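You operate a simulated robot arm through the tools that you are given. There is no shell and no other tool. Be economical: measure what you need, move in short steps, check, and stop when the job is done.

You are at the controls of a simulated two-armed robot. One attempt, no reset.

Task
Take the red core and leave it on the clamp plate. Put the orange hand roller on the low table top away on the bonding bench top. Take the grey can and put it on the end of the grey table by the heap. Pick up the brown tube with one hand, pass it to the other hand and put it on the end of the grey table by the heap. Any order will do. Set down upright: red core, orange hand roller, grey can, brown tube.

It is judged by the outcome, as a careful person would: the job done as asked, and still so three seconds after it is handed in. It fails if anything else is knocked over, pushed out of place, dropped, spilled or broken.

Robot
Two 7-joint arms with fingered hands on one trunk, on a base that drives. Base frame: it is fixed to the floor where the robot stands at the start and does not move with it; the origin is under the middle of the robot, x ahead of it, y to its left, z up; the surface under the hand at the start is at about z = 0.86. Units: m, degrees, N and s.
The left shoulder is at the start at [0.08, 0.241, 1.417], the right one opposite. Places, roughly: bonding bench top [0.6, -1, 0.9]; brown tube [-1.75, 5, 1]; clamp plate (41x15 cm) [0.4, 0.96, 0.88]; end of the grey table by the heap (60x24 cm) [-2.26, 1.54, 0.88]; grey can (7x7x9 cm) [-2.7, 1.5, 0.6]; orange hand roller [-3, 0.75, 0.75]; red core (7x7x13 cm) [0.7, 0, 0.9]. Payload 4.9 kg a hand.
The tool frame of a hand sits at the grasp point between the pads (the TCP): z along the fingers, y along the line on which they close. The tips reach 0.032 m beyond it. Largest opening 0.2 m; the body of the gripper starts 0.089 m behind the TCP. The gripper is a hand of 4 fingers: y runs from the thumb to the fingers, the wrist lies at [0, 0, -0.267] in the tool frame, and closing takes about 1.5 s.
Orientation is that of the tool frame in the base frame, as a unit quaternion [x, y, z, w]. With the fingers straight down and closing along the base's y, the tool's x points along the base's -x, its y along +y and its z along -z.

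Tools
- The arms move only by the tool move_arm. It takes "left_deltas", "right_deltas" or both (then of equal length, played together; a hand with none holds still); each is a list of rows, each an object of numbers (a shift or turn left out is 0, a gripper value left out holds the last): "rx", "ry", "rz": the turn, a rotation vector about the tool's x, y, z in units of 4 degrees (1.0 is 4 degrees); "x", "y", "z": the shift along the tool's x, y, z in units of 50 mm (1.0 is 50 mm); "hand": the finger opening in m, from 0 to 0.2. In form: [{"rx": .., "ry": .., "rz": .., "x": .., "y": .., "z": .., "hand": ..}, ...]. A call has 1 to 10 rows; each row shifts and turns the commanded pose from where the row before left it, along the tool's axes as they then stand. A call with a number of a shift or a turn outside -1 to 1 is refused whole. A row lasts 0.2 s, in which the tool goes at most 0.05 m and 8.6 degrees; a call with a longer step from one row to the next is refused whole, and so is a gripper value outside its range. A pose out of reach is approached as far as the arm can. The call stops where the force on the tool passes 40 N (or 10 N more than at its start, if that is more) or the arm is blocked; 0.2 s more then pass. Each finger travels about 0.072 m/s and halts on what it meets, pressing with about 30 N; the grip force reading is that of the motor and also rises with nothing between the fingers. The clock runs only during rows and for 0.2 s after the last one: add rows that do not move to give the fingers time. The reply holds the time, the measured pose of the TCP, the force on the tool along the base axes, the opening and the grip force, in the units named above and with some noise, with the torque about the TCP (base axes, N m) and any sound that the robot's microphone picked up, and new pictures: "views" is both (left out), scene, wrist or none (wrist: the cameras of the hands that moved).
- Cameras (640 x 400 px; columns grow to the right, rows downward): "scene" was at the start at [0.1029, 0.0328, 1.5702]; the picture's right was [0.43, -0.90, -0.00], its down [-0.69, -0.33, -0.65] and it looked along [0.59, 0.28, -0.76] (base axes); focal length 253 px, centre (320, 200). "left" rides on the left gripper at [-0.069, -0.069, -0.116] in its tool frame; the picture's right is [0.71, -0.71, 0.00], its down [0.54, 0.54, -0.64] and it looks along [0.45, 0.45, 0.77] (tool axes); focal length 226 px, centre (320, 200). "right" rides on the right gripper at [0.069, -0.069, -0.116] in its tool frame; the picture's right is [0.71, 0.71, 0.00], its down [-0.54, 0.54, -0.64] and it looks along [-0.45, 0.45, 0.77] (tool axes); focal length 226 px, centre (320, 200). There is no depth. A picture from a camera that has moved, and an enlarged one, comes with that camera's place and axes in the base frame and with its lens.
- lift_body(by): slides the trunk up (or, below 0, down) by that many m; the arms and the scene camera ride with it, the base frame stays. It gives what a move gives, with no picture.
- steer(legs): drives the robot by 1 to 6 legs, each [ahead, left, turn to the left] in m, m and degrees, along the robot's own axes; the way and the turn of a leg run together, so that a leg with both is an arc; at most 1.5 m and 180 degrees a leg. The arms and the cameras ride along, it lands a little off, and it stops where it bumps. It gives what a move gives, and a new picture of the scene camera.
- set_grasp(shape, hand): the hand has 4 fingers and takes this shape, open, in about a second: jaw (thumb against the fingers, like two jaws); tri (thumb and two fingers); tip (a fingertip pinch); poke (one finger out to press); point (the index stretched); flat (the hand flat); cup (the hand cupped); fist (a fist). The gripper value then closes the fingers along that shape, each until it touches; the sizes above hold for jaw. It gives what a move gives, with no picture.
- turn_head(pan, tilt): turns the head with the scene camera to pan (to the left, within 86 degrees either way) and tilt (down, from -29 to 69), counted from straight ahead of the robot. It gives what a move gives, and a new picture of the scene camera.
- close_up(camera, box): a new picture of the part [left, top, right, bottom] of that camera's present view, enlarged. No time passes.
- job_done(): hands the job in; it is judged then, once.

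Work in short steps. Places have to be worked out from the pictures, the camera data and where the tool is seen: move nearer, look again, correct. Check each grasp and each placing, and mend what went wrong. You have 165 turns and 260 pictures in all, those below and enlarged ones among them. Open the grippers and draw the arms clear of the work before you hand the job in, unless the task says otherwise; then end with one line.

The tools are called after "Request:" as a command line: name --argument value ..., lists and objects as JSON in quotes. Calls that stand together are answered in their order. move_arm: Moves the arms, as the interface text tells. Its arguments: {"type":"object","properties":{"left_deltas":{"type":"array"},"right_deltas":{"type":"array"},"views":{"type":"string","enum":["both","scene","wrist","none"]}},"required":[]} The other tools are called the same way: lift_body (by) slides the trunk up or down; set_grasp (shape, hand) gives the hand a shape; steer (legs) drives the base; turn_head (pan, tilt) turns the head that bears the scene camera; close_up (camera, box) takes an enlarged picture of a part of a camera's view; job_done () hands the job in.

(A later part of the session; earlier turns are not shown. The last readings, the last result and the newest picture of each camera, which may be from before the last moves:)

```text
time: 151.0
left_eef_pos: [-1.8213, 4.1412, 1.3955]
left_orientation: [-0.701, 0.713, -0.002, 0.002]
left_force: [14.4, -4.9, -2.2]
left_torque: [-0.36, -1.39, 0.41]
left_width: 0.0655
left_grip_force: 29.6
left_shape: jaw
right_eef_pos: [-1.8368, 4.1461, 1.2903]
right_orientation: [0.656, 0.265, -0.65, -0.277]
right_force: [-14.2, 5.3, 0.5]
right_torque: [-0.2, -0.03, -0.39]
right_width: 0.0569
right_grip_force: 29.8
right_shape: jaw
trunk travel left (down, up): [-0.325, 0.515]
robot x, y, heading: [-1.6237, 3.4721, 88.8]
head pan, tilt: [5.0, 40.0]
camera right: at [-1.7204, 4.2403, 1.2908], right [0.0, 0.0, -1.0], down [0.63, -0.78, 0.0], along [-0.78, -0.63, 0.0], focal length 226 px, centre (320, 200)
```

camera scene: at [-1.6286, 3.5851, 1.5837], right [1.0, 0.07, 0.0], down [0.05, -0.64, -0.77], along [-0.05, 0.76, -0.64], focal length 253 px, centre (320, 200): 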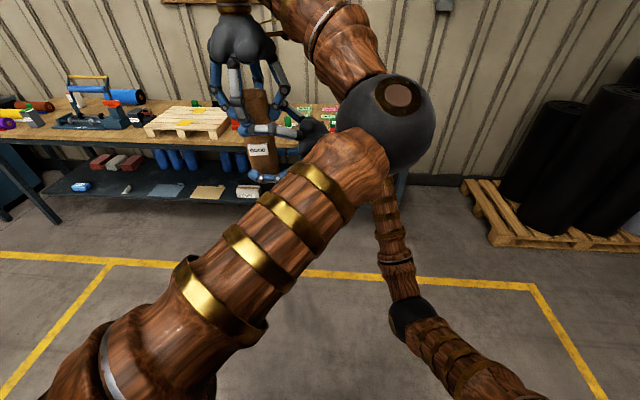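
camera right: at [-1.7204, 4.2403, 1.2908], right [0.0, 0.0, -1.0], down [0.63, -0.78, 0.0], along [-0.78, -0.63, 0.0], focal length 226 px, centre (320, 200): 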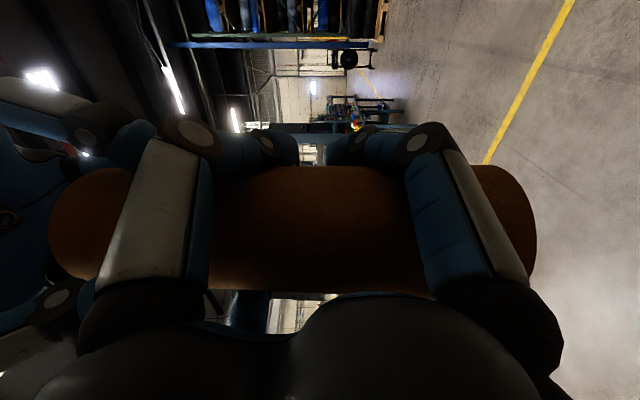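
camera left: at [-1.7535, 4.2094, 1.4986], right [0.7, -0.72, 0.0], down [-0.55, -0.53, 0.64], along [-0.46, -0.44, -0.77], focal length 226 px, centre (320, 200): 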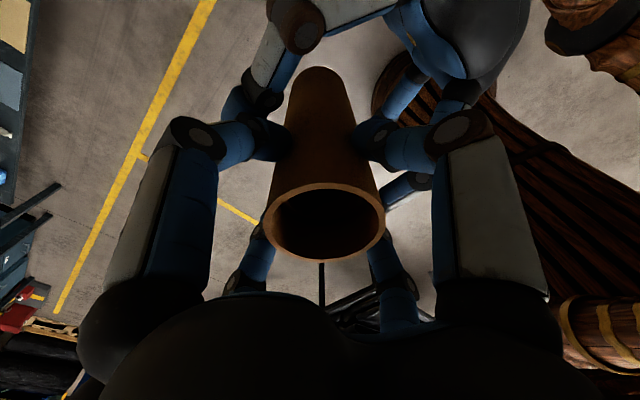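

The right hand still tugs the tube toward its palm by 14 N. I'll creep it forward to relieve the stored force before releasing the left.

Request:
move_arm --right_deltas '[{"z": 0.1}, {"z": 0.1}, {}, {}]' --views "none"

```text
time: 152.0
left_eef_pos: [-1.8227, 4.1424, 1.3955]
left_orientation: [-0.701, 0.713, 0.0, 0.003]
left_force: [-6.9, -1.7, 0.5]
left_torque: [-0.18, 0.61, 0.2]
left_width: 0.0651
left_grip_force: 30.3
left_shape: jaw
right_eef_pos: [-1.8453, 4.1461, 1.2898]
right_orientation: [0.656, 0.264, -0.651, -0.277]
right_force: [7.1, 2.1, -0.4]
right_torque: [0.0, 0.24, -0.18]
right_width: 0.0558
right_grip_force: 30.3
right_shape: jaw
trunk travel left (down, up): [-0.325, 0.515]
robot x, y, heading: [-1.6266, 3.4697, 88.8]
head pan, tilt: [5.0, 40.0]
```

Overshot slightly; back 2.8 mm should balance it.

Request:
move_arm --right_deltas '[{"z": -0.055}, {}, {}]' --views "none"

```text
time: 152.8
left_eef_pos: [-1.822, 4.1427, 1.3953]
left_orientation: [-0.701, 0.713, -0.001, 0.003]
left_force: [2.0, -6.1, 0.4]
left_torque: [-0.35, 0.16, 0.27]
left_width: 0.065
left_grip_force: 30.2
left_shape: jaw
right_eef_pos: [-1.8435, 4.1459, 1.2902]
right_orientation: [0.656, 0.264, -0.651, -0.277]
right_force: [-1.1, 5.8, -0.7]
right_torque: [-0.26, -0.15, -0.11]
right_width: 0.0556
right_grip_force: 30.4
right_shape: jaw
trunk travel left (down, up): [-0.325, 0.515]
robot x, y, heading: [-1.6246, 3.4687, 89.0]
head pan, tilt: [5.0, 40.0]
```

Nearly balanced. I'll nudge 2 mm in +y and then open the left.

Request:
move_arm --left_deltas '[{}, {}, {"hand": 0.11}, {}, {}, {}]' --right_deltas '[{"x": 0.03, "y": -0.03}, {}, {}, {}, {}, {}]' --views "both"

```text
time: 154.2
left_eef_pos: [-1.823, 4.1435, 1.3952]
left_orientation: [-0.701, 0.713, 0.0, 0.002]
left_force: [-0.5, -0.3, -0.6]
left_torque: [-0.02, 0.03, -0.02]
left_width: 0.1096
left_grip_force: 0.0
left_shape: jaw
right_eef_pos: [-1.8449, 4.1487, 1.2903]
right_orientation: [0.655, 0.266, -0.651, -0.276]
right_force: [0.1, -0.5, 0.5]
right_torque: [0.05, 0.14, 0.02]
right_width: 0.0555
right_grip_force: 30.0
right_shape: jaw
trunk travel left (down, up): [-0.325, 0.515]
robot x, y, heading: [-1.624, 3.4717, 89.2]
head pan, tilt: [5.0, 40.0]
camera scene: at [-1.6283, 3.5853, 1.5837], right [1.0, 0.07, 0.0], down [0.05, -0.64, -0.77], along [-0.05, 0.76, -0.64], focal length 253 px, centre (320, 200)
camera right: at [-1.7272, 4.2426, 1.2909], right [0.0, 0.0, -1.0], down [0.63, -0.78, 0.0], along [-0.78, -0.63, 0.0], focal length 226 px, centre (320, 200)
camera left: at [-1.7532, 4.2093, 1.511], right [0.7, -0.72, 0.0], down [-0.55, -0.54, 0.64], along [-0.46, -0.44, -0.77], focal length 226 px, centre (320, 200)
```

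scene: 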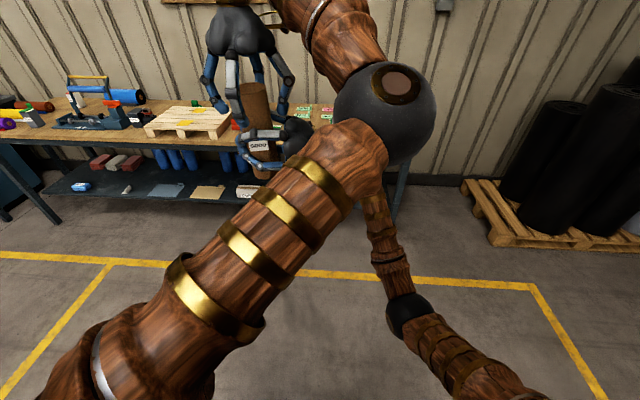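
right: 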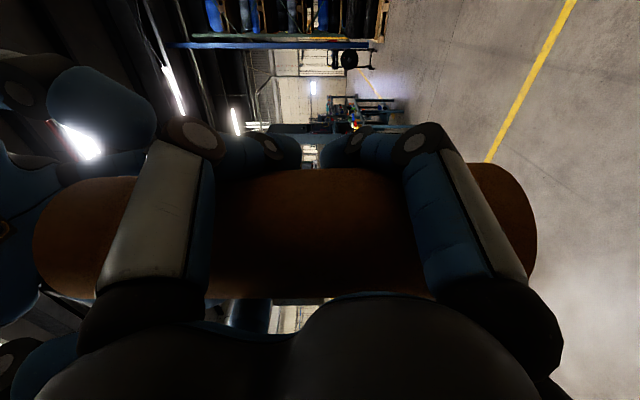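
left: 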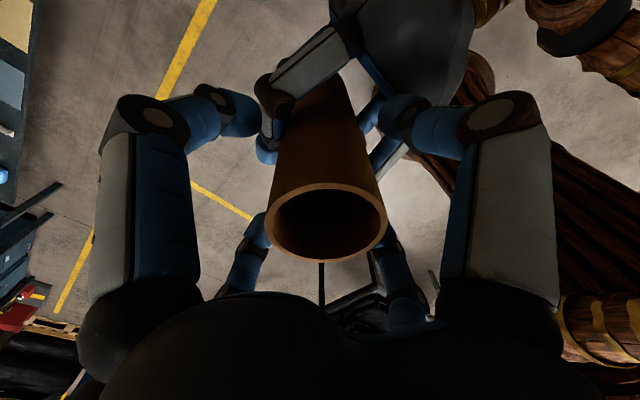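

The tube now stands upright in the right hand alone, so the hand-over worked. I'll lift the left hand off and move it aside to the left.

Request:
move_arm --left_deltas '[{"z": -0.5}, {"z": -0.7}, {"z": -0.6}, {"z": -0.1, "y": 0.5}, {"y": 0.9}, {"y": 0.9}, {"y": 0.9, "x": 0.2}, {"y": 0.7, "x": 0.6}, {"x": 0.9}, {"x": 0.9}]' --views "scene"

```text
time: 156.4
left_eef_pos: [-2.0193, 4.0129, 1.4894]
left_orientation: [-0.701, 0.713, 0.0, 0.003]
left_force: [0.2, -0.8, 0.8]
left_torque: [0.05, -0.03, -0.01]
left_width: 0.1098
left_grip_force: 0.1
left_shape: jaw
right_eef_pos: [-1.8437, 4.1465, 1.2912]
right_orientation: [0.655, 0.266, -0.651, -0.276]
right_force: [0.3, -1.0, -0.6]
right_torque: [0.02, 0.04, -0.02]
right_width: 0.0553
right_grip_force: 30.2
right_shape: jaw
trunk travel left (down, up): [-0.325, 0.515]
robot x, y, heading: [-1.6281, 3.4714, 88.9]
head pan, tilt: [5.0, 40.0]
camera scene: at [-1.6278, 3.5835, 1.5838], right [1.0, 0.07, 0.0], down [0.04, -0.64, -0.77], along [-0.05, 0.76, -0.64], focal length 253 px, centre (320, 200)
```

scene: 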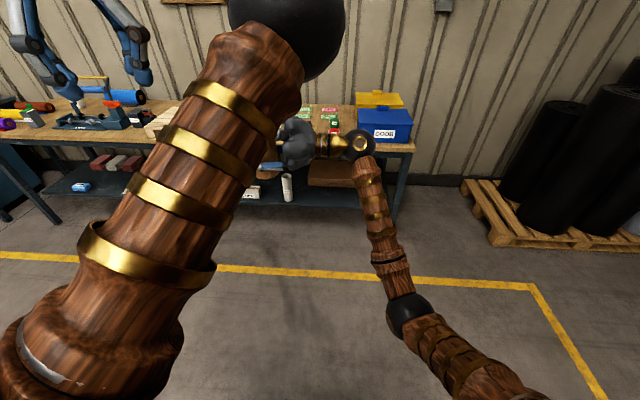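

Now I'll draw the right hand back from the left arm while yawing it 45° to point forward-left.

Request:
move_arm --right_deltas '[{"z": -0.8}, {"z": -0.8}, {"z": -0.6, "rx": 1, "ry": 1}, {"z": -0.5, "rx": 1, "ry": 1}, {"rx": 1, "ry": 1}, {"rx": 1, "ry": 1}, {"rx": 1, "ry": 1}, {"rx": 1, "ry": 1}, {"rx": 1, "ry": 1}, {"rx": 0.95, "ry": 0.95}]' --views "both"

```text
time: 158.6
left_eef_pos: [-2.0206, 4.0143, 1.4891]
left_orientation: [-0.702, 0.712, 0.0, 0.002]
left_force: [-0.3, -0.2, 0.4]
left_torque: [0.07, -0.04, -0.02]
left_width: 0.11
left_grip_force: 0.0
left_shape: jaw
right_eef_pos: [-1.7107, 4.1419, 1.2906]
right_orientation: [0.707, -0.006, -0.495, -0.505]
right_force: [-1.2, -0.4, 0.2]
right_torque: [0.06, 0.04, -0.02]
right_width: 0.055
right_grip_force: 29.6
right_shape: jaw
trunk travel left (down, up): [-0.325, 0.515]
robot x, y, heading: [-1.6244, 3.4722, 89.1]
head pan, tilt: [5.0, 40.0]
camera scene: at [-1.6286, 3.5847, 1.5837], right [1.0, 0.07, 0.0], down [0.05, -0.64, -0.77], along [-0.05, 0.76, -0.64], focal length 253 px, centre (320, 200)
camera right: at [-1.5598, 4.1256, 1.2911], right [0.0, 0.0, -1.0], down [-0.11, -0.99, 0.0], along [-0.99, 0.11, 0.0], focal length 226 px, centre (320, 200)
```

scene: 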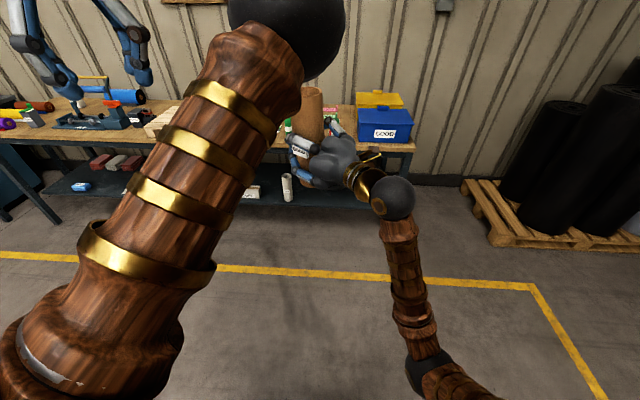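
right: 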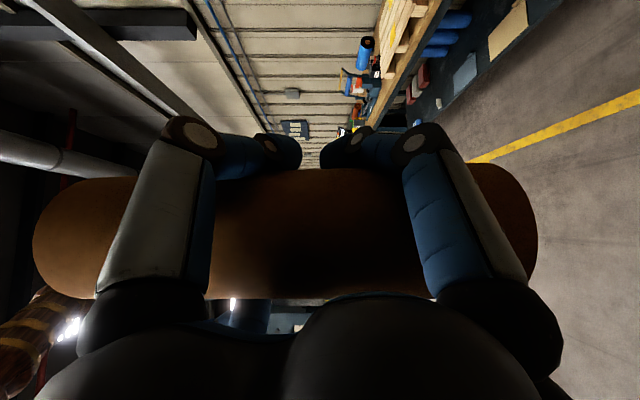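

The tube is steady. I'll turn 136° left and drive toward the table, stopping about 0.3 m short to check pose.

Request:
steer --legs '[[0, 0, 136], [0.9, 0.55, 0]]'

Request:
turn_head --pan -5 --tilt 40

```text
time: 169.7
left_eef_pos: [-1.9722, 1.7741, 1.4894]
left_orientation: [0.924, 0.382, -0.003, -0.001]
left_force: [-0.4, -0.1, -0.7]
left_torque: [-0.03, -0.01, -0.01]
left_width: 0.1096
left_grip_force: 0.2
left_shape: jaw
right_eef_pos: [-2.285, 1.9001, 1.291]
right_orientation: [0.271, 0.654, -0.653, 0.269]
right_force: [0.5, 0.4, 0.6]
right_torque: [-0.11, -0.01, -0.03]
right_width: 0.0547
right_grip_force: 29.7
right_shape: jaw
trunk travel left (down, up): [-0.325, 0.515]
robot x, y, heading: [-1.8772, 2.4409, -134.8]
head pan, tilt: [5.0, 40.0]
camera scene: at [-1.9504, 2.3524, 1.5837], right [-0.76, 0.64, 0.0], down [0.41, 0.49, -0.77], along [-0.49, -0.59, -0.64], focal length 253 px, centre (320, 200)
```

scene: 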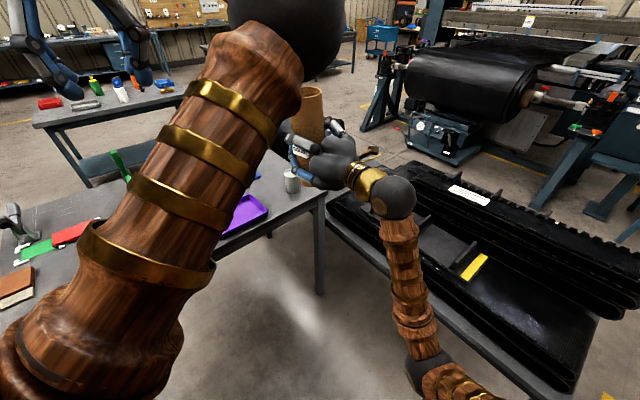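

```text
time: 170.4
left_eef_pos: [-1.9725, 1.7746, 1.4887]
left_orientation: [0.924, 0.382, -0.002, -0.001]
left_force: [0.1, -0.2, 0.2]
left_torque: [0.0, 0.01, 0.01]
left_width: 0.1096
left_grip_force: 0.0
left_shape: jaw
right_eef_pos: [-2.2847, 1.8981, 1.2901]
right_orientation: [-0.271, -0.653, 0.654, -0.269]
right_force: [0.2, -0.2, -0.3]
right_torque: [-0.09, -0.02, 0.0]
right_width: 0.0547
right_grip_force: 30.1
right_shape: jaw
trunk travel left (down, up): [-0.325, 0.515]
robot x, y, heading: [-1.8779, 2.4389, -135.0]
head pan, tilt: [-5.0, 40.0]
camera scene: at [-1.961, 2.3621, 1.5836], right [-0.64, 0.77, 0.0], down [0.49, 0.41, -0.77], along [-0.59, -0.49, -0.64], focal length 253 px, centre (320, 200)
```

scene: 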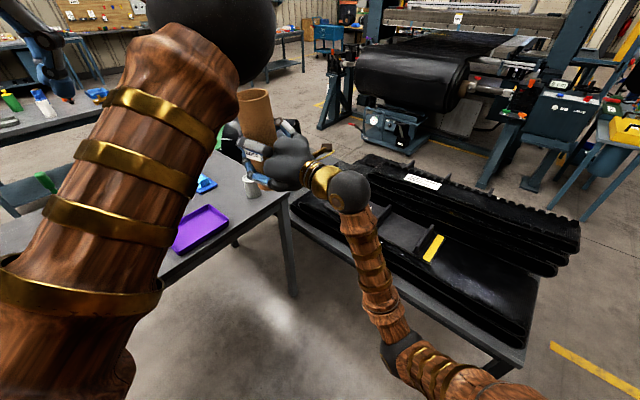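

Hand points along -y, and the tube is at about (-2.285, 1.919). I need (-2.345, 1.62), so I'll drive the remaining offset and start lowering the trunk.

Request:
steer --legs '[[0.255, 0.17, 0]]'

Request:
lift_body --by -0.18

Request:
turn_head --pan 5 --tilt 45

```text
time: 172.4
left_eef_pos: [-2.0334, 1.4754, 1.49]
left_orientation: [0.924, 0.382, -0.003, -0.001]
left_force: [-0.6, -0.2, 0.0]
left_torque: [-0.02, 0.03, -0.02]
left_width: 0.1097
left_grip_force: 0.0
left_shape: jaw
right_eef_pos: [-2.3454, 1.6024, 1.2906]
right_orientation: [-0.271, -0.652, 0.654, -0.27]
right_force: [-0.4, 0.0, -3.2]
right_torque: [-0.07, 0.02, 0.04]
right_width: 0.0549
right_grip_force: 30.2
right_shape: jaw
trunk travel left (down, up): [-0.325, 0.515]
robot x, y, heading: [-1.9356, 2.1415, -135.3]
head pan, tilt: [-5.0, 40.0]
camera scene: at [-2.0208, 2.0658, 1.5838], right [-0.64, 0.77, 0.0], down [0.49, 0.41, -0.77], along [-0.59, -0.49, -0.64], focal length 253 px, centre (320, 200)
```

scene: 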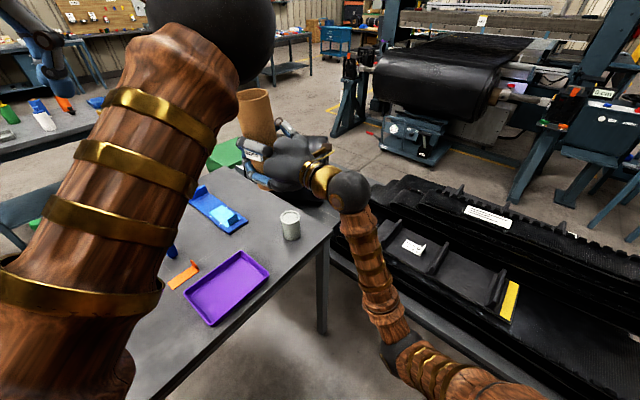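

```text
time: 174.4
left_eef_pos: [-2.0319, 1.4762, 1.3097]
left_orientation: [0.924, 0.382, -0.003, -0.001]
left_force: [0.9, 0.3, -0.4]
left_torque: [0.0, -0.02, -0.06]
left_width: 0.1096
left_grip_force: 0.0
left_shape: jaw
right_eef_pos: [-2.3436, 1.6007, 1.1098]
right_orientation: [-0.272, -0.652, 0.654, -0.27]
right_force: [-0.9, 0.1, -3.1]
right_torque: [-0.06, 0.01, -0.01]
right_width: 0.055
right_grip_force: 29.8
right_shape: jaw
trunk travel left (down, up): [-0.145, 0.695]
robot x, y, heading: [-1.9389, 2.1418, -135.1]
head pan, tilt: [-5.0, 40.0]
```

```text
time: 175.2
left_eef_pos: [-2.0323, 1.4758, 1.3095]
left_orientation: [0.924, 0.381, -0.002, 0.0]
left_force: [-0.4, -0.3, 0.1]
left_torque: [0.01, 0.0, -0.04]
left_width: 0.1097
left_grip_force: 0.1
left_shape: jaw
right_eef_pos: [-2.3448, 1.6, 1.1102]
right_orientation: [-0.272, -0.652, 0.655, -0.269]
right_force: [0.5, 0.1, -3.5]
right_torque: [-0.09, 0.02, -0.02]
right_width: 0.0548
right_grip_force: 30.2
right_shape: jaw
trunk travel left (down, up): [-0.145, 0.695]
robot x, y, heading: [-1.9354, 2.1386, -135.2]
head pan, tilt: [5.0, 45.0]
camera scene: at [-2.0084, 2.0567, 1.3964], right [-0.76, 0.65, 0.0], down [0.46, 0.54, -0.71], along [-0.46, -0.54, -0.71], focal length 253 px, centre (320, 200)
```

scene: 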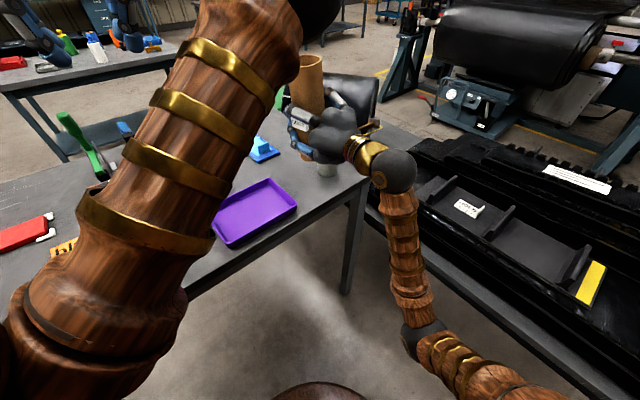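

Let me zoom to check the tube's uprightness and clearances before lowering further.

Request:
close_up --camera "scene" --box '[220, 40, 400, 220]'

Request:
close_up --camera "right" --box '[0, 0, 640, 400]'

```text
2.22 times, centred on (310, 130) of scene
camera zoom: at [-2.0084, 2.0567, 1.3964], right [-0.76, 0.65, 0.0], down [0.46, 0.54, -0.71], along [-0.46, -0.54, -0.71], focal length 563 px, centre (342, 356)
```

zoom: 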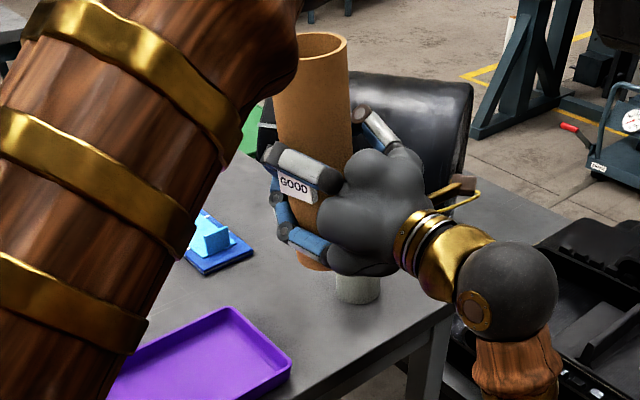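

```text
1.00 times, centred on (320, 200) of right (not enlarged: the box is as wide or as high as the picture)
camera zoom: at [-2.443, 1.7164, 1.1109], right [0.0, 0.0, -1.0], down [0.77, 0.64, 0.0], along [0.64, -0.77, 0.0], focal length 226 px, centre (320, 200)
```

zoom: 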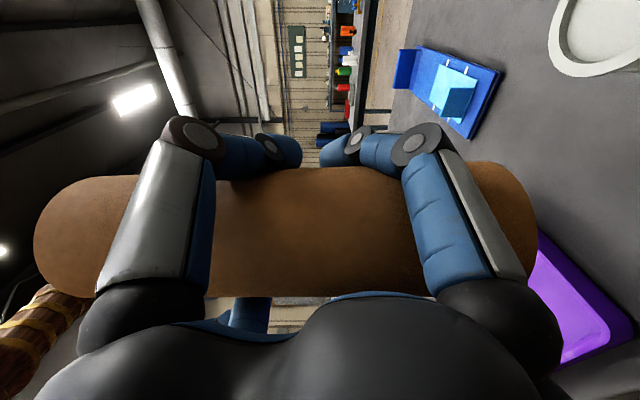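

The tube is upright within a couple of degrees, and the palm's underside is about 3 cm above its base. I'll shift 1 cm inward and test lowering the arm itself by 3 cm, since trunk travel alone may not suffice.

Request:
move_arm --right_deltas '[{"z": 0.2}, {"x": 0.21, "y": 0.21}, {"x": 0.21, "y": 0.21}, {}]' --views "none"

Request:
lift_body --by -0.1

Request:
close_up --camera "scene" --box '[200, 20, 420, 220]'

Request:
close_up --camera "right" --box '[0, 0, 640, 400]'

```text
time: 176.2
left_eef_pos: [-2.0321, 1.4761, 1.309]
left_orientation: [0.924, 0.381, -0.002, -0.001]
left_force: [-1.3, 0.4, 0.1]
left_torque: [0.02, 0.01, -0.03]
left_width: 0.1097
left_grip_force: 0.1
left_shape: jaw
right_eef_pos: [-2.3456, 1.5903, 1.0805]
right_orientation: [-0.272, -0.653, 0.653, -0.27]
right_force: [-0.3, 0.6, -2.5]
right_torque: [-0.07, 0.01, 0.0]
right_width: 0.0549
right_grip_force: 29.8
right_shape: jaw
trunk travel left (down, up): [-0.145, 0.695]
robot x, y, heading: [-1.9365, 2.14, -135.0]
head pan, tilt: [5.0, 45.0]
```

```text
time: 177.5
left_eef_pos: [-2.0349, 1.4765, 1.2091]
left_orientation: [0.925, 0.381, -0.001, -0.001]
left_force: [0.3, -0.4, 0.4]
left_torque: [0.01, 0.04, -0.01]
left_width: 0.1097
left_grip_force: 0.0
left_shape: jaw
right_eef_pos: [-2.345, 1.5899, 0.981]
right_orientation: [-0.272, -0.653, 0.654, -0.27]
right_force: [-0.3, 1.1, -2.6]
right_torque: [-0.05, 0.02, -0.04]
right_width: 0.0546
right_grip_force: 30.0
right_shape: jaw
trunk travel left (down, up): [-0.045, 0.795]
robot x, y, heading: [-1.9335, 2.1368, -135.3]
head pan, tilt: [5.0, 45.0]
```

```text
2.00 times, centred on (310, 120) of scene
camera zoom: at [-2.0081, 2.057, 1.2965], right [-0.76, 0.64, 0.0], down [0.46, 0.54, -0.71], along [-0.46, -0.54, -0.71], focal length 506 px, centre (340, 360)
```

zoom: 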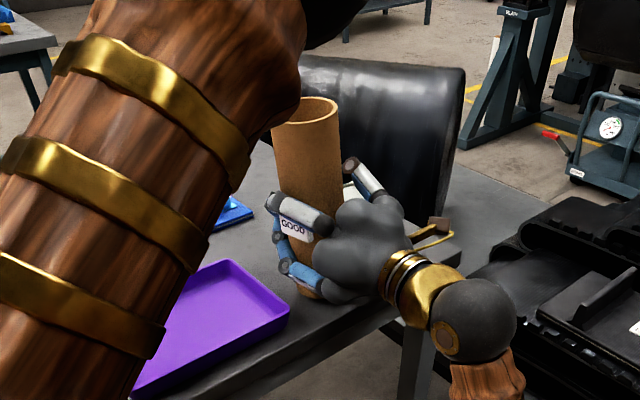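

```text
1.00 times, centred on (320, 200) of right (not enlarged: the box is as wide or as high as the picture)
camera zoom: at [-2.4427, 1.7065, 0.9817], right [0.0, 0.0, -1.0], down [0.77, 0.64, 0.0], along [0.64, -0.77, 0.0], focal length 226 px, centre (320, 200)
```

zoom: 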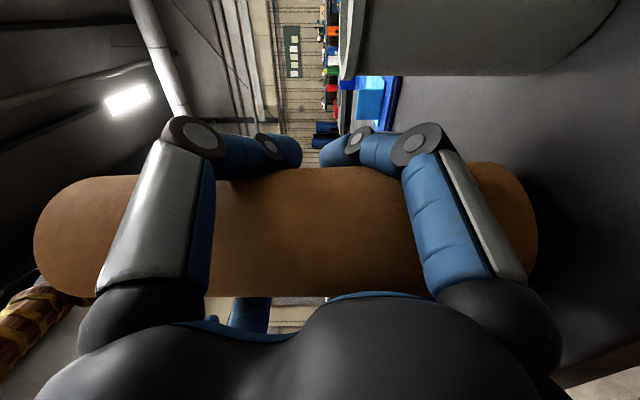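

Both neighbours, the can and the tray, are clear of the fingers. I'll lower the arm in small steps to contact.

Request:
move_arm --right_deltas '[{"x": 0.1, "y": 0.1}, {"x": 0.1, "y": 0.1}, {"x": 0.07, "y": 0.07}, {"x": 0.07, "y": 0.07}, {}]' --views "none"

```text
time: 178.5
left_eef_pos: [-2.0324, 1.4771, 1.2083]
left_orientation: [0.924, 0.382, -0.002, -0.001]
left_force: [-0.5, -0.1, -0.7]
left_torque: [0.03, -0.04, 0.02]
left_width: 0.1094
left_grip_force: 0.1
left_shape: jaw
right_eef_pos: [-2.3464, 1.5946, 0.9663]
right_orientation: [-0.268, -0.648, 0.66, -0.269]
right_force: [-0.6, -0.8, 19.2]
right_torque: [0.84, -0.63, 0.02]
right_width: 0.0535
right_grip_force: 30.6
right_shape: jaw
trunk travel left (down, up): [-0.045, 0.795]
robot x, y, heading: [-1.9375, 2.143, -135.2]
head pan, tilt: [5.0, 45.0]
stopped in row 4 (right hand): the force on the tool passed its limit at 46 N (the readings are from after the stop); the commanded pose is now the measured one
```

Contact made. I'll ease up 1.5 mm and look before opening.

Request:
move_arm --right_deltas '[{"x": -0.02, "y": -0.02}, {}]' --views "both"

Request:
close_up --camera "scene" --box '[200, 20, 420, 220]'

```text
time: 179.1
left_eef_pos: [-2.0316, 1.4773, 1.2109]
left_orientation: [0.924, 0.382, -0.002, 0.0]
left_force: [0.1, 0.2, 0.6]
left_torque: [-0.01, 0.03, -0.03]
left_width: 0.1097
left_grip_force: 0.0
left_shape: jaw
right_eef_pos: [-2.3459, 1.5934, 0.9662]
right_orientation: [-0.269, -0.649, 0.66, -0.269]
right_force: [-3.0, -2.8, 22.9]
right_torque: [0.67, -0.49, 0.01]
right_width: 0.0535
right_grip_force: 29.5
right_shape: jaw
trunk travel left (down, up): [-0.045, 0.795]
robot x, y, heading: [-1.9363, 2.1392, -135.3]
head pan, tilt: [5.0, 45.0]
camera scene: at [-2.0074, 2.0582, 1.2967], right [-0.76, 0.65, 0.0], down [0.46, 0.54, -0.71], along [-0.46, -0.54, -0.71], focal length 253 px, centre (320, 200)
camera right: at [-2.4434, 1.7092, 0.9658], right [-0.01, -0.01, -1.0], down [0.77, 0.64, -0.01], along [0.64, -0.77, 0.01], focal length 226 px, centre (320, 200)
```

scene: 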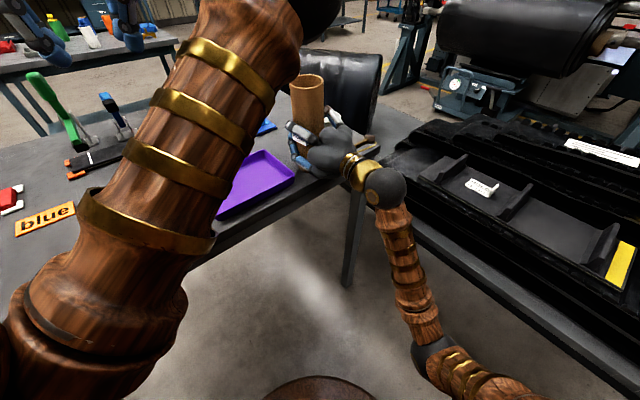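
right: 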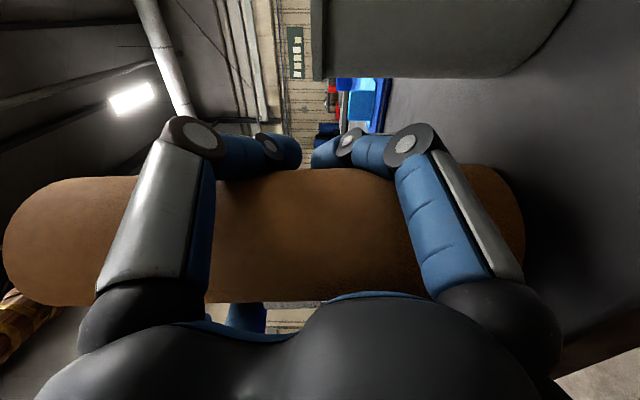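

```text
2.00 times, centred on (310, 120) of scene
camera zoom: at [-2.0074, 2.0582, 1.2967], right [-0.76, 0.65, 0.0], down [0.46, 0.54, -0.71], along [-0.46, -0.54, -0.71], focal length 506 px, centre (340, 360)
```

zoom: 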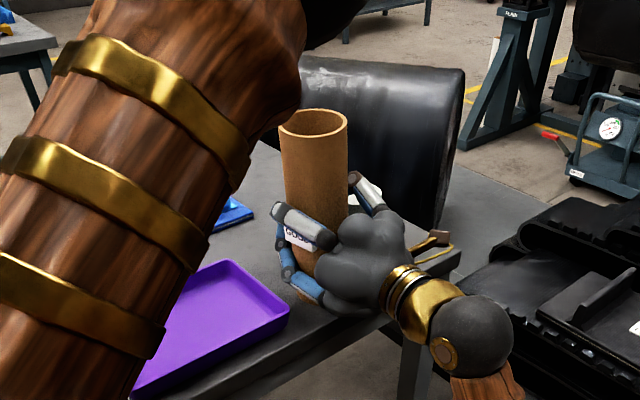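

The tube is seated and upright. I'll relieve another 2 mm, then open the hand moderately.

Request:
move_arm --right_deltas '[{"x": -0.03, "y": -0.03}, {"hand": 0.075}, {}, {}, {"hand": 0.1}, {}, {}, {}]' --views "both"

```text
time: 180.9
left_eef_pos: [-2.0321, 1.4764, 1.2103]
left_orientation: [0.924, 0.383, -0.003, -0.001]
left_force: [-0.3, 0.7, -0.1]
left_torque: [0.01, -0.02, 0.02]
left_width: 0.1096
left_grip_force: 0.0
left_shape: jaw
right_eef_pos: [-2.3459, 1.5922, 0.9659]
right_orientation: [-0.27, -0.65, 0.658, -0.269]
right_force: [0.1, 0.1, 0.2]
right_torque: [0.01, 0.02, 0.0]
right_width: 0.0995
right_grip_force: 0.1
right_shape: jaw
trunk travel left (down, up): [-0.045, 0.795]
robot x, y, heading: [-1.9342, 2.1404, -135.2]
head pan, tilt: [5.0, 45.0]
camera scene: at [-2.0082, 2.0569, 1.2964], right [-0.76, 0.65, 0.0], down [0.46, 0.54, -0.71], along [-0.46, -0.54, -0.71], focal length 253 px, centre (320, 200)
camera right: at [-2.4439, 1.7079, 0.9662], right [0.0, -0.01, -1.0], down [0.77, 0.64, -0.01], along [0.64, -0.77, 0.01], focal length 226 px, centre (320, 200)
```

scene: 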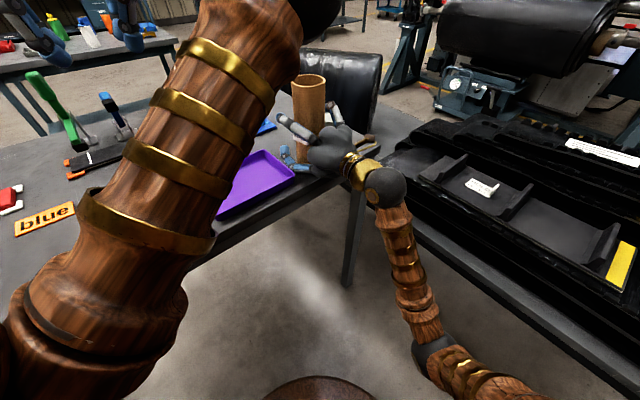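
right: 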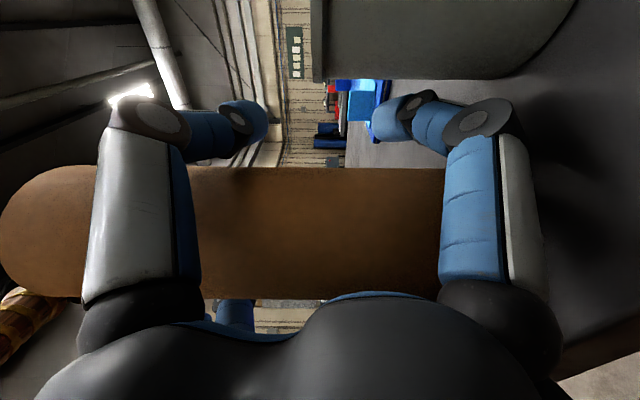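

The tube stands free. I'll open a little more so the tips clear it, then retreat straight back along the hand axis.

Request:
move_arm --right_deltas '[{"hand": 0.128}, {}, {"z": -0.3}, {"z": -0.4}, {"z": -0.5}, {}]' --views "both"

```text
time: 182.3
left_eef_pos: [-2.0328, 1.4755, 1.209]
left_orientation: [0.924, 0.381, -0.002, -0.001]
left_force: [-0.5, -0.2, 0.5]
left_torque: [-0.03, 0.01, 0.02]
left_width: 0.1096
left_grip_force: 0.0
left_shape: jaw
right_eef_pos: [-2.3458, 1.6511, 0.9647]
right_orientation: [-0.27, -0.649, 0.658, -0.269]
right_force: [0.9, -0.3, 0.7]
right_torque: [0.0, -0.01, 0.01]
right_width: 0.1276
right_grip_force: 0.0
right_shape: jaw
trunk travel left (down, up): [-0.045, 0.795]
robot x, y, heading: [-1.9371, 2.144, -135.2]
head pan, tilt: [5.0, 45.0]
camera scene: at [-2.0083, 2.0564, 1.2964], right [-0.76, 0.64, 0.0], down [0.46, 0.54, -0.71], along [-0.46, -0.54, -0.71], focal length 253 px, centre (320, 200)
camera right: at [-2.4437, 1.7671, 0.9648], right [0.0, -0.01, -1.0], down [0.77, 0.64, -0.01], along [0.64, -0.77, 0.01], focal length 226 px, centre (320, 200)
```

scene: 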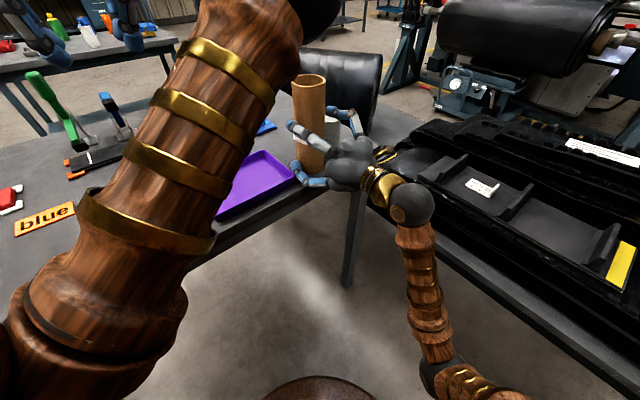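
right: 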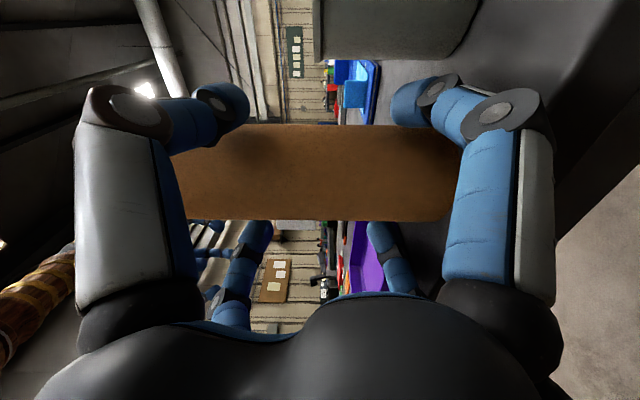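

Clean so far, with the tube unmoved. I'll retreat the rest of the way, then raise the trunk.

Request:
move_arm --right_deltas '[{"z": -0.6}, {"z": -0.8}, {"z": -0.9}, {}]' --views "none"

Request:
lift_body --by 0.28

Request:
steer --legs '[[-0.45, -0.1, 0]]'

```text
time: 183.3
left_eef_pos: [-2.0326, 1.4766, 1.2088]
left_orientation: [0.924, 0.381, -0.003, -0.001]
left_force: [0.9, -0.9, 0.0]
left_torque: [0.01, -0.01, 0.02]
left_width: 0.1098
left_grip_force: 0.1
left_shape: jaw
right_eef_pos: [-2.3669, 1.7431, 0.9575]
right_orientation: [-0.269, -0.649, 0.659, -0.269]
right_force: [0.5, -0.1, 0.2]
right_torque: [-0.02, 0.0, -0.03]
right_width: 0.1274
right_grip_force: 0.2
right_shape: jaw
right hand out of reach, approached as far as the arm can: row 3
trunk travel left (down, up): [-0.045, 0.795]
robot x, y, heading: [-1.9367, 2.1425, -135.0]
head pan, tilt: [5.0, 45.0]
```

```text
time: 186.1
left_eef_pos: [-2.0331, 1.4764, 1.4909]
left_orientation: [0.924, 0.382, -0.003, -0.001]
left_force: [-0.6, 1.3, 0.3]
left_torque: [0.02, -0.01, 0.02]
left_width: 0.1096
left_grip_force: 0.1
left_shape: jaw
right_eef_pos: [-2.3677, 1.7424, 1.2362]
right_orientation: [-0.27, -0.649, 0.658, -0.27]
right_force: [-0.1, -0.6, -0.3]
right_torque: [-0.03, 0.0, -0.02]
right_width: 0.1276
right_grip_force: 0.1
right_shape: jaw
trunk travel left (down, up): [-0.325, 0.515]
robot x, y, heading: [-1.9355, 2.1402, -135.2]
head pan, tilt: [5.0, 45.0]
```

```text
time: 188.9
left_eef_pos: [-1.787, 1.8628, 1.4879]
left_orientation: [0.924, 0.381, -0.002, -0.002]
left_force: [-0.3, -0.4, 0.6]
left_torque: [0.02, 0.01, -0.03]
left_width: 0.1099
left_grip_force: 0.1
left_shape: jaw
right_eef_pos: [-2.1214, 2.1277, 1.2361]
right_orientation: [-0.269, -0.649, 0.658, -0.269]
right_force: [-0.8, 0.0, -0.6]
right_torque: [0.02, -0.03, 0.03]
right_width: 0.1274
right_grip_force: 0.1
right_shape: jaw
trunk travel left (down, up): [-0.325, 0.515]
robot x, y, heading: [-1.6901, 2.5288, -135.0]
head pan, tilt: [5.0, 45.0]
camera scene: at [-1.7619, 2.4436, 1.5763], right [-0.76, 0.64, 0.0], down [0.46, 0.54, -0.71], along [-0.46, -0.54, -0.71], focal length 253 px, centre (320, 200)
```

scene: 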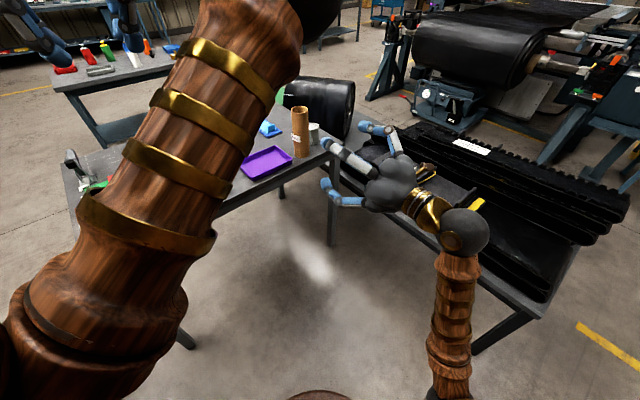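

Tube and can both stand on the table end. Next is the orange roller. I'll first rotate the right hand back to pointing down.

Request:
move_arm --right_deltas '[{"ry": 1, "rz": 0.707, "hand": 0.15}, {"ry": 1, "rz": 0.707}, {"ry": 1, "rz": 0.707}, {"ry": 1, "rz": 0.707}, {"ry": 1, "rz": 0.707}, {"ry": 1, "rz": 0.707}, {"ry": 1, "rz": 0.707}, {"ry": 1, "rz": 0.707}, {"ry": 1, "rz": 0.707}, {"ry": 1, "rz": 0.707}]' --views "none"

Request:
move_arm --right_deltas '[{"ry": 1, "rz": 0.707}, {"ry": 1, "rz": 0.707}, {"ry": 1, "rz": 0.707}, {"ry": 1, "rz": 0.707}, {"ry": 1, "rz": 0.707}, {"ry": 1, "rz": 0.707}, {"ry": 1, "rz": 0.707}, {"ry": 1, "rz": 0.707}, {"ry": 1, "rz": 0.707}, {"ry": 1, "rz": 0.707}]' --views "none"

Request:
move_arm --right_deltas '[{"ry": 1, "rz": 0.707}, {"ry": 1, "rz": 0.707}, {"ry": 1, "rz": 0.707}, {"ry": 1, "rz": 0.707}, {"ry": 0.5, "rz": 0.35}, {"y": -0.9}, {"y": -0.9}, {"y": -0.9}, {"y": -0.9}, {"y": -0.9}]' --views "scene"

```text
time: 191.1
left_eef_pos: [-1.787, 1.8641, 1.4896]
left_orientation: [0.924, 0.382, -0.002, 0.0]
left_force: [-0.2, 0.1, 0.2]
left_torque: [0.03, -0.03, 0.02]
left_width: 0.1095
left_grip_force: 0.1
left_shape: jaw
right_eef_pos: [-2.1369, 2.1075, 1.2322]
right_orientation: [0.624, 0.617, -0.443, 0.183]
right_force: [-0.4, 0.0, 0.5]
right_torque: [0.01, 0.03, 0.03]
right_width: 0.1495
right_grip_force: 0.1
right_shape: jaw
right hand out of reach, approached as far as the arm can: row 1, 2, 3, 4
trunk travel left (down, up): [-0.325, 0.515]
robot x, y, heading: [-1.6896, 2.5296, -135.2]
head pan, tilt: [5.0, 45.0]
```

```text
time: 193.3
left_eef_pos: [-1.7858, 1.8638, 1.4896]
left_orientation: [0.924, 0.382, -0.001, -0.001]
left_force: [-0.8, -0.3, 0.2]
left_torque: [0.05, 0.0, -0.02]
left_width: 0.1098
left_grip_force: 0.1
left_shape: jaw
right_eef_pos: [-2.1367, 2.1064, 1.2327]
right_orientation: [0.865, 0.474, -0.149, 0.064]
right_force: [-0.2, 0.4, -0.1]
right_torque: [-0.01, 0.01, -0.03]
right_width: 0.1497
right_grip_force: 0.0
right_shape: jaw
trunk travel left (down, up): [-0.325, 0.515]
robot x, y, heading: [-1.6876, 2.5296, -135.2]
head pan, tilt: [5.0, 45.0]
```

```text
time: 195.5
left_eef_pos: [-1.7874, 1.8667, 1.4915]
left_orientation: [0.924, 0.382, -0.001, 0.0]
left_force: [-0.4, 0.3, -0.2]
left_torque: [0.0, -0.01, -0.02]
left_width: 0.1098
left_grip_force: 0.0
left_shape: jaw
right_eef_pos: [-2.2957, 2.2701, 1.2297]
right_orientation: [0.925, 0.381, -0.003, 0.006]
right_force: [0.1, 0.8, 0.1]
right_torque: [-0.03, 0.07, -0.02]
right_width: 0.15
right_grip_force: 0.0
right_shape: jaw
trunk travel left (down, up): [-0.325, 0.515]
robot x, y, heading: [-1.6918, 2.5254, -135.2]
head pan, tilt: [5.0, 45.0]
camera scene: at [-1.7628, 2.4469, 1.5765], right [-0.76, 0.64, 0.0], down [0.46, 0.54, -0.71], along [-0.45, -0.54, -0.71], focal length 253 px, centre (320, 200)
```

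scene: 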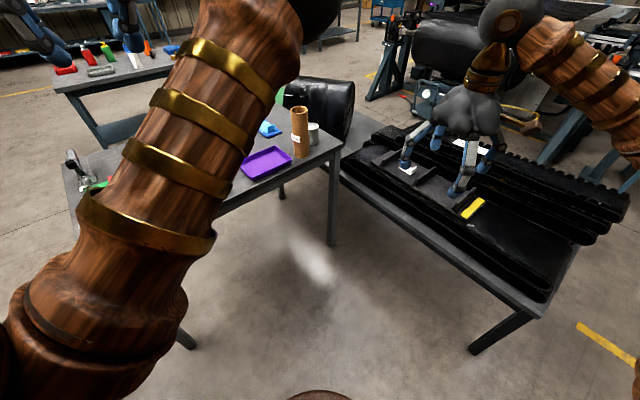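

Both hands point down again. I'll drive round the east end of the grey table to the low table's side.

Request:
steer --legs '[[0, 0, 45], [0, 0.8, 0], [1.5, 0, 0], [0.6, 0, 0], [0, 0, -90], [0.8, 0, 0]]'

Request:
turn_head --pan 0 --tilt 30

```text
time: 219.6
left_eef_pos: [-2.2356, -0.0063, 1.4903]
left_orientation: [1.0, 0.007, -0.002, -0.001]
left_force: [0.4, -0.1, -0.3]
left_torque: [0.0, 0.04, -0.03]
left_width: 0.1099
left_grip_force: 0.1
left_shape: jaw
right_eef_pos: [-2.3192, 0.6401, 1.2315]
right_orientation: [1.0, 0.004, -0.005, 0.003]
right_force: [-0.5, -0.3, 0.1]
right_torque: [-0.01, 0.0, 0.01]
right_width: 0.1495
right_grip_force: 0.1
right_shape: jaw
trunk travel left (down, up): [-0.325, 0.515]
robot x, y, heading: [-1.7013, 0.4063, -179.3]
head pan, tilt: [5.0, 45.0]
camera scene: at [-1.8112, 0.3957, 1.5765], right [-0.1, 1.0, 0.0], down [0.7, 0.07, -0.71], along [-0.7, -0.07, -0.71], focal length 253 px, centre (320, 200)
```

scene: 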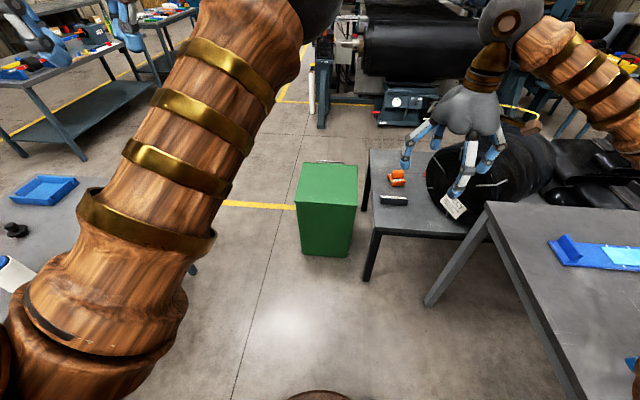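

```text
time: 220.4
left_eef_pos: [-2.2366, -0.0035, 1.4887]
left_orientation: [1.0, 0.006, -0.001, -0.001]
left_force: [-0.2, -0.2, 0.3]
left_torque: [0.01, -0.03, -0.01]
left_width: 0.1098
left_grip_force: 0.0
left_shape: jaw
right_eef_pos: [-2.3193, 0.6393, 1.2313]
right_orientation: [1.0, 0.004, -0.005, 0.002]
right_force: [-0.6, 0.8, 0.0]
right_torque: [-0.04, -0.03, 0.01]
right_width: 0.1497
right_grip_force: 0.0
right_shape: jaw
trunk travel left (down, up): [-0.325, 0.515]
robot x, y, heading: [-1.7022, 0.4044, -179.4]
head pan, tilt: [0.0, 30.0]
camera scene: at [-1.822, 0.4027, 1.5989], right [-0.01, 1.0, 0.0], down [0.5, 0.01, -0.87], along [-0.87, -0.01, -0.5], focal length 253 px, centre (320, 200)
```

scene: 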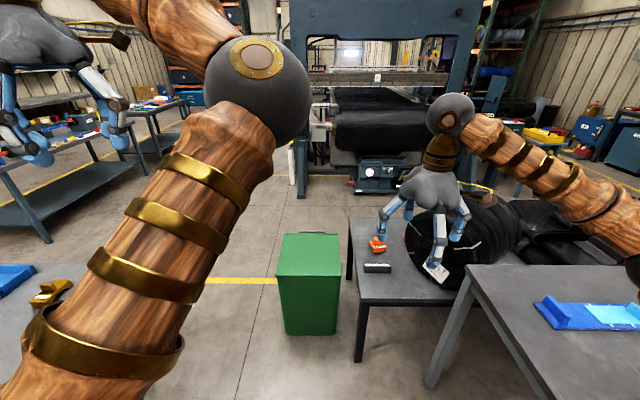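

Request:
close_up --camera "scene" --box '[330, 205, 490, 305]'

```text
4.00 times, centred on (410, 255) of scene
camera zoom: at [-1.822, 0.4027, 1.5989], right [-0.01, 1.0, 0.0], down [0.5, 0.01, -0.87], along [-0.87, -0.01, -0.5], focal length 1013 px, centre (-40, -20)
```

zoom: 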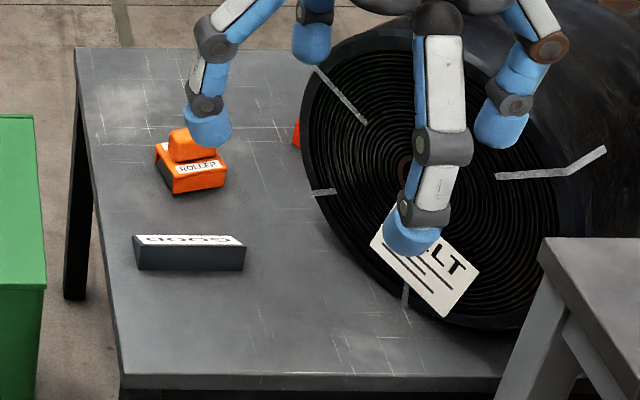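

The roller is an orange block with a handle on top, near (-2.9, 0.73), beside the big black roll. I'll drive 0.4 m closer and use the right wrist camera.

Request:
steer --legs '[[0.42, 0, 0]]'

Request:
move_arm --right_deltas '[{"y": -0.9}, {"y": -0.8, "x": -0.4}, {}]' --views "both"

```text
time: 222.9
left_eef_pos: [-2.6511, -0.0124, 1.4894]
left_orientation: [1.0, 0.007, -0.002, -0.002]
left_force: [0.6, -0.1, 0.2]
left_torque: [-0.03, 0.05, 0.0]
left_width: 0.1095
left_grip_force: 0.1
left_shape: jaw
right_eef_pos: [-2.7356, 0.6332, 1.2314]
right_orientation: [1.0, 0.005, -0.006, 0.002]
right_force: [0.1, 0.3, 0.5]
right_torque: [-0.03, -0.02, 0.04]
right_width: 0.1495
right_grip_force: 0.0
right_shape: jaw
trunk travel left (down, up): [-0.325, 0.515]
robot x, y, heading: [-2.1191, 0.3995, -179.2]
head pan, tilt: [0.0, 30.0]
camera scene: at [-2.2372, 0.3975, 1.5992], right [-0.01, 1.0, 0.0], down [0.5, 0.01, -0.87], along [-0.87, -0.01, -0.5], focal length 253 px, centre (320, 200)
```

scene: 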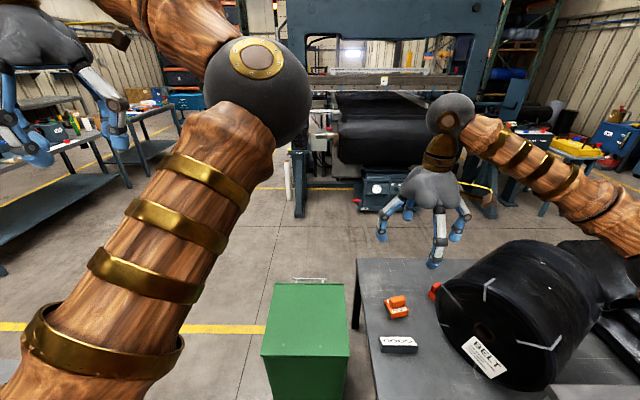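

```text
time: 223.8
left_eef_pos: [-2.6544, -0.0135, 1.4894]
left_orientation: [1.0, 0.007, -0.003, -0.003]
left_force: [0.8, -0.3, 0.0]
left_torque: [0.04, -0.05, -0.03]
left_width: 0.1097
left_grip_force: 0.0
left_shape: jaw
right_eef_pos: [-2.7584, 0.7182, 1.2305]
right_orientation: [1.0, 0.005, -0.006, 0.003]
right_force: [-0.1, 0.2, -0.5]
right_torque: [0.06, 0.0, 0.0]
right_width: 0.1496
right_grip_force: 0.1
right_shape: jaw
trunk travel left (down, up): [-0.325, 0.515]
robot x, y, heading: [-2.1253, 0.3968, -179.4]
head pan, tilt: [0.0, 30.0]
camera scene: at [-2.24, 0.3958, 1.5989], right [-0.01, 1.0, 0.0], down [0.5, 0.01, -0.87], along [-0.87, -0.01, -0.5], focal length 253 px, centre (320, 200)
camera right: at [-2.6903, 0.7863, 1.3463], right [0.71, -0.7, 0.0], down [-0.53, -0.54, 0.65], along [-0.46, -0.46, -0.76], focal length 226 px, centre (320, 200)
```

scene: 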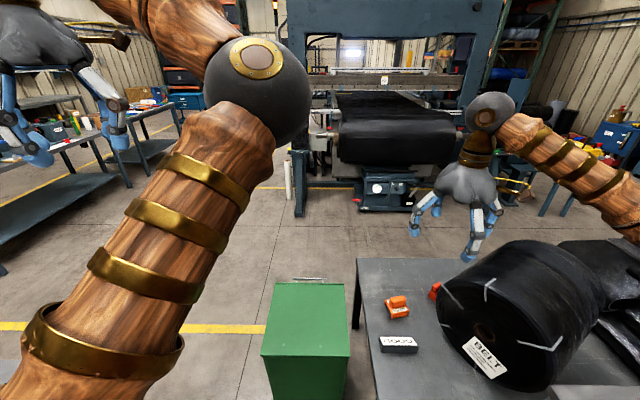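
right: 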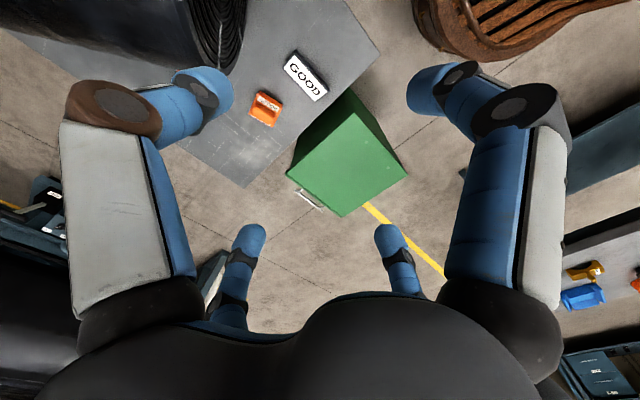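

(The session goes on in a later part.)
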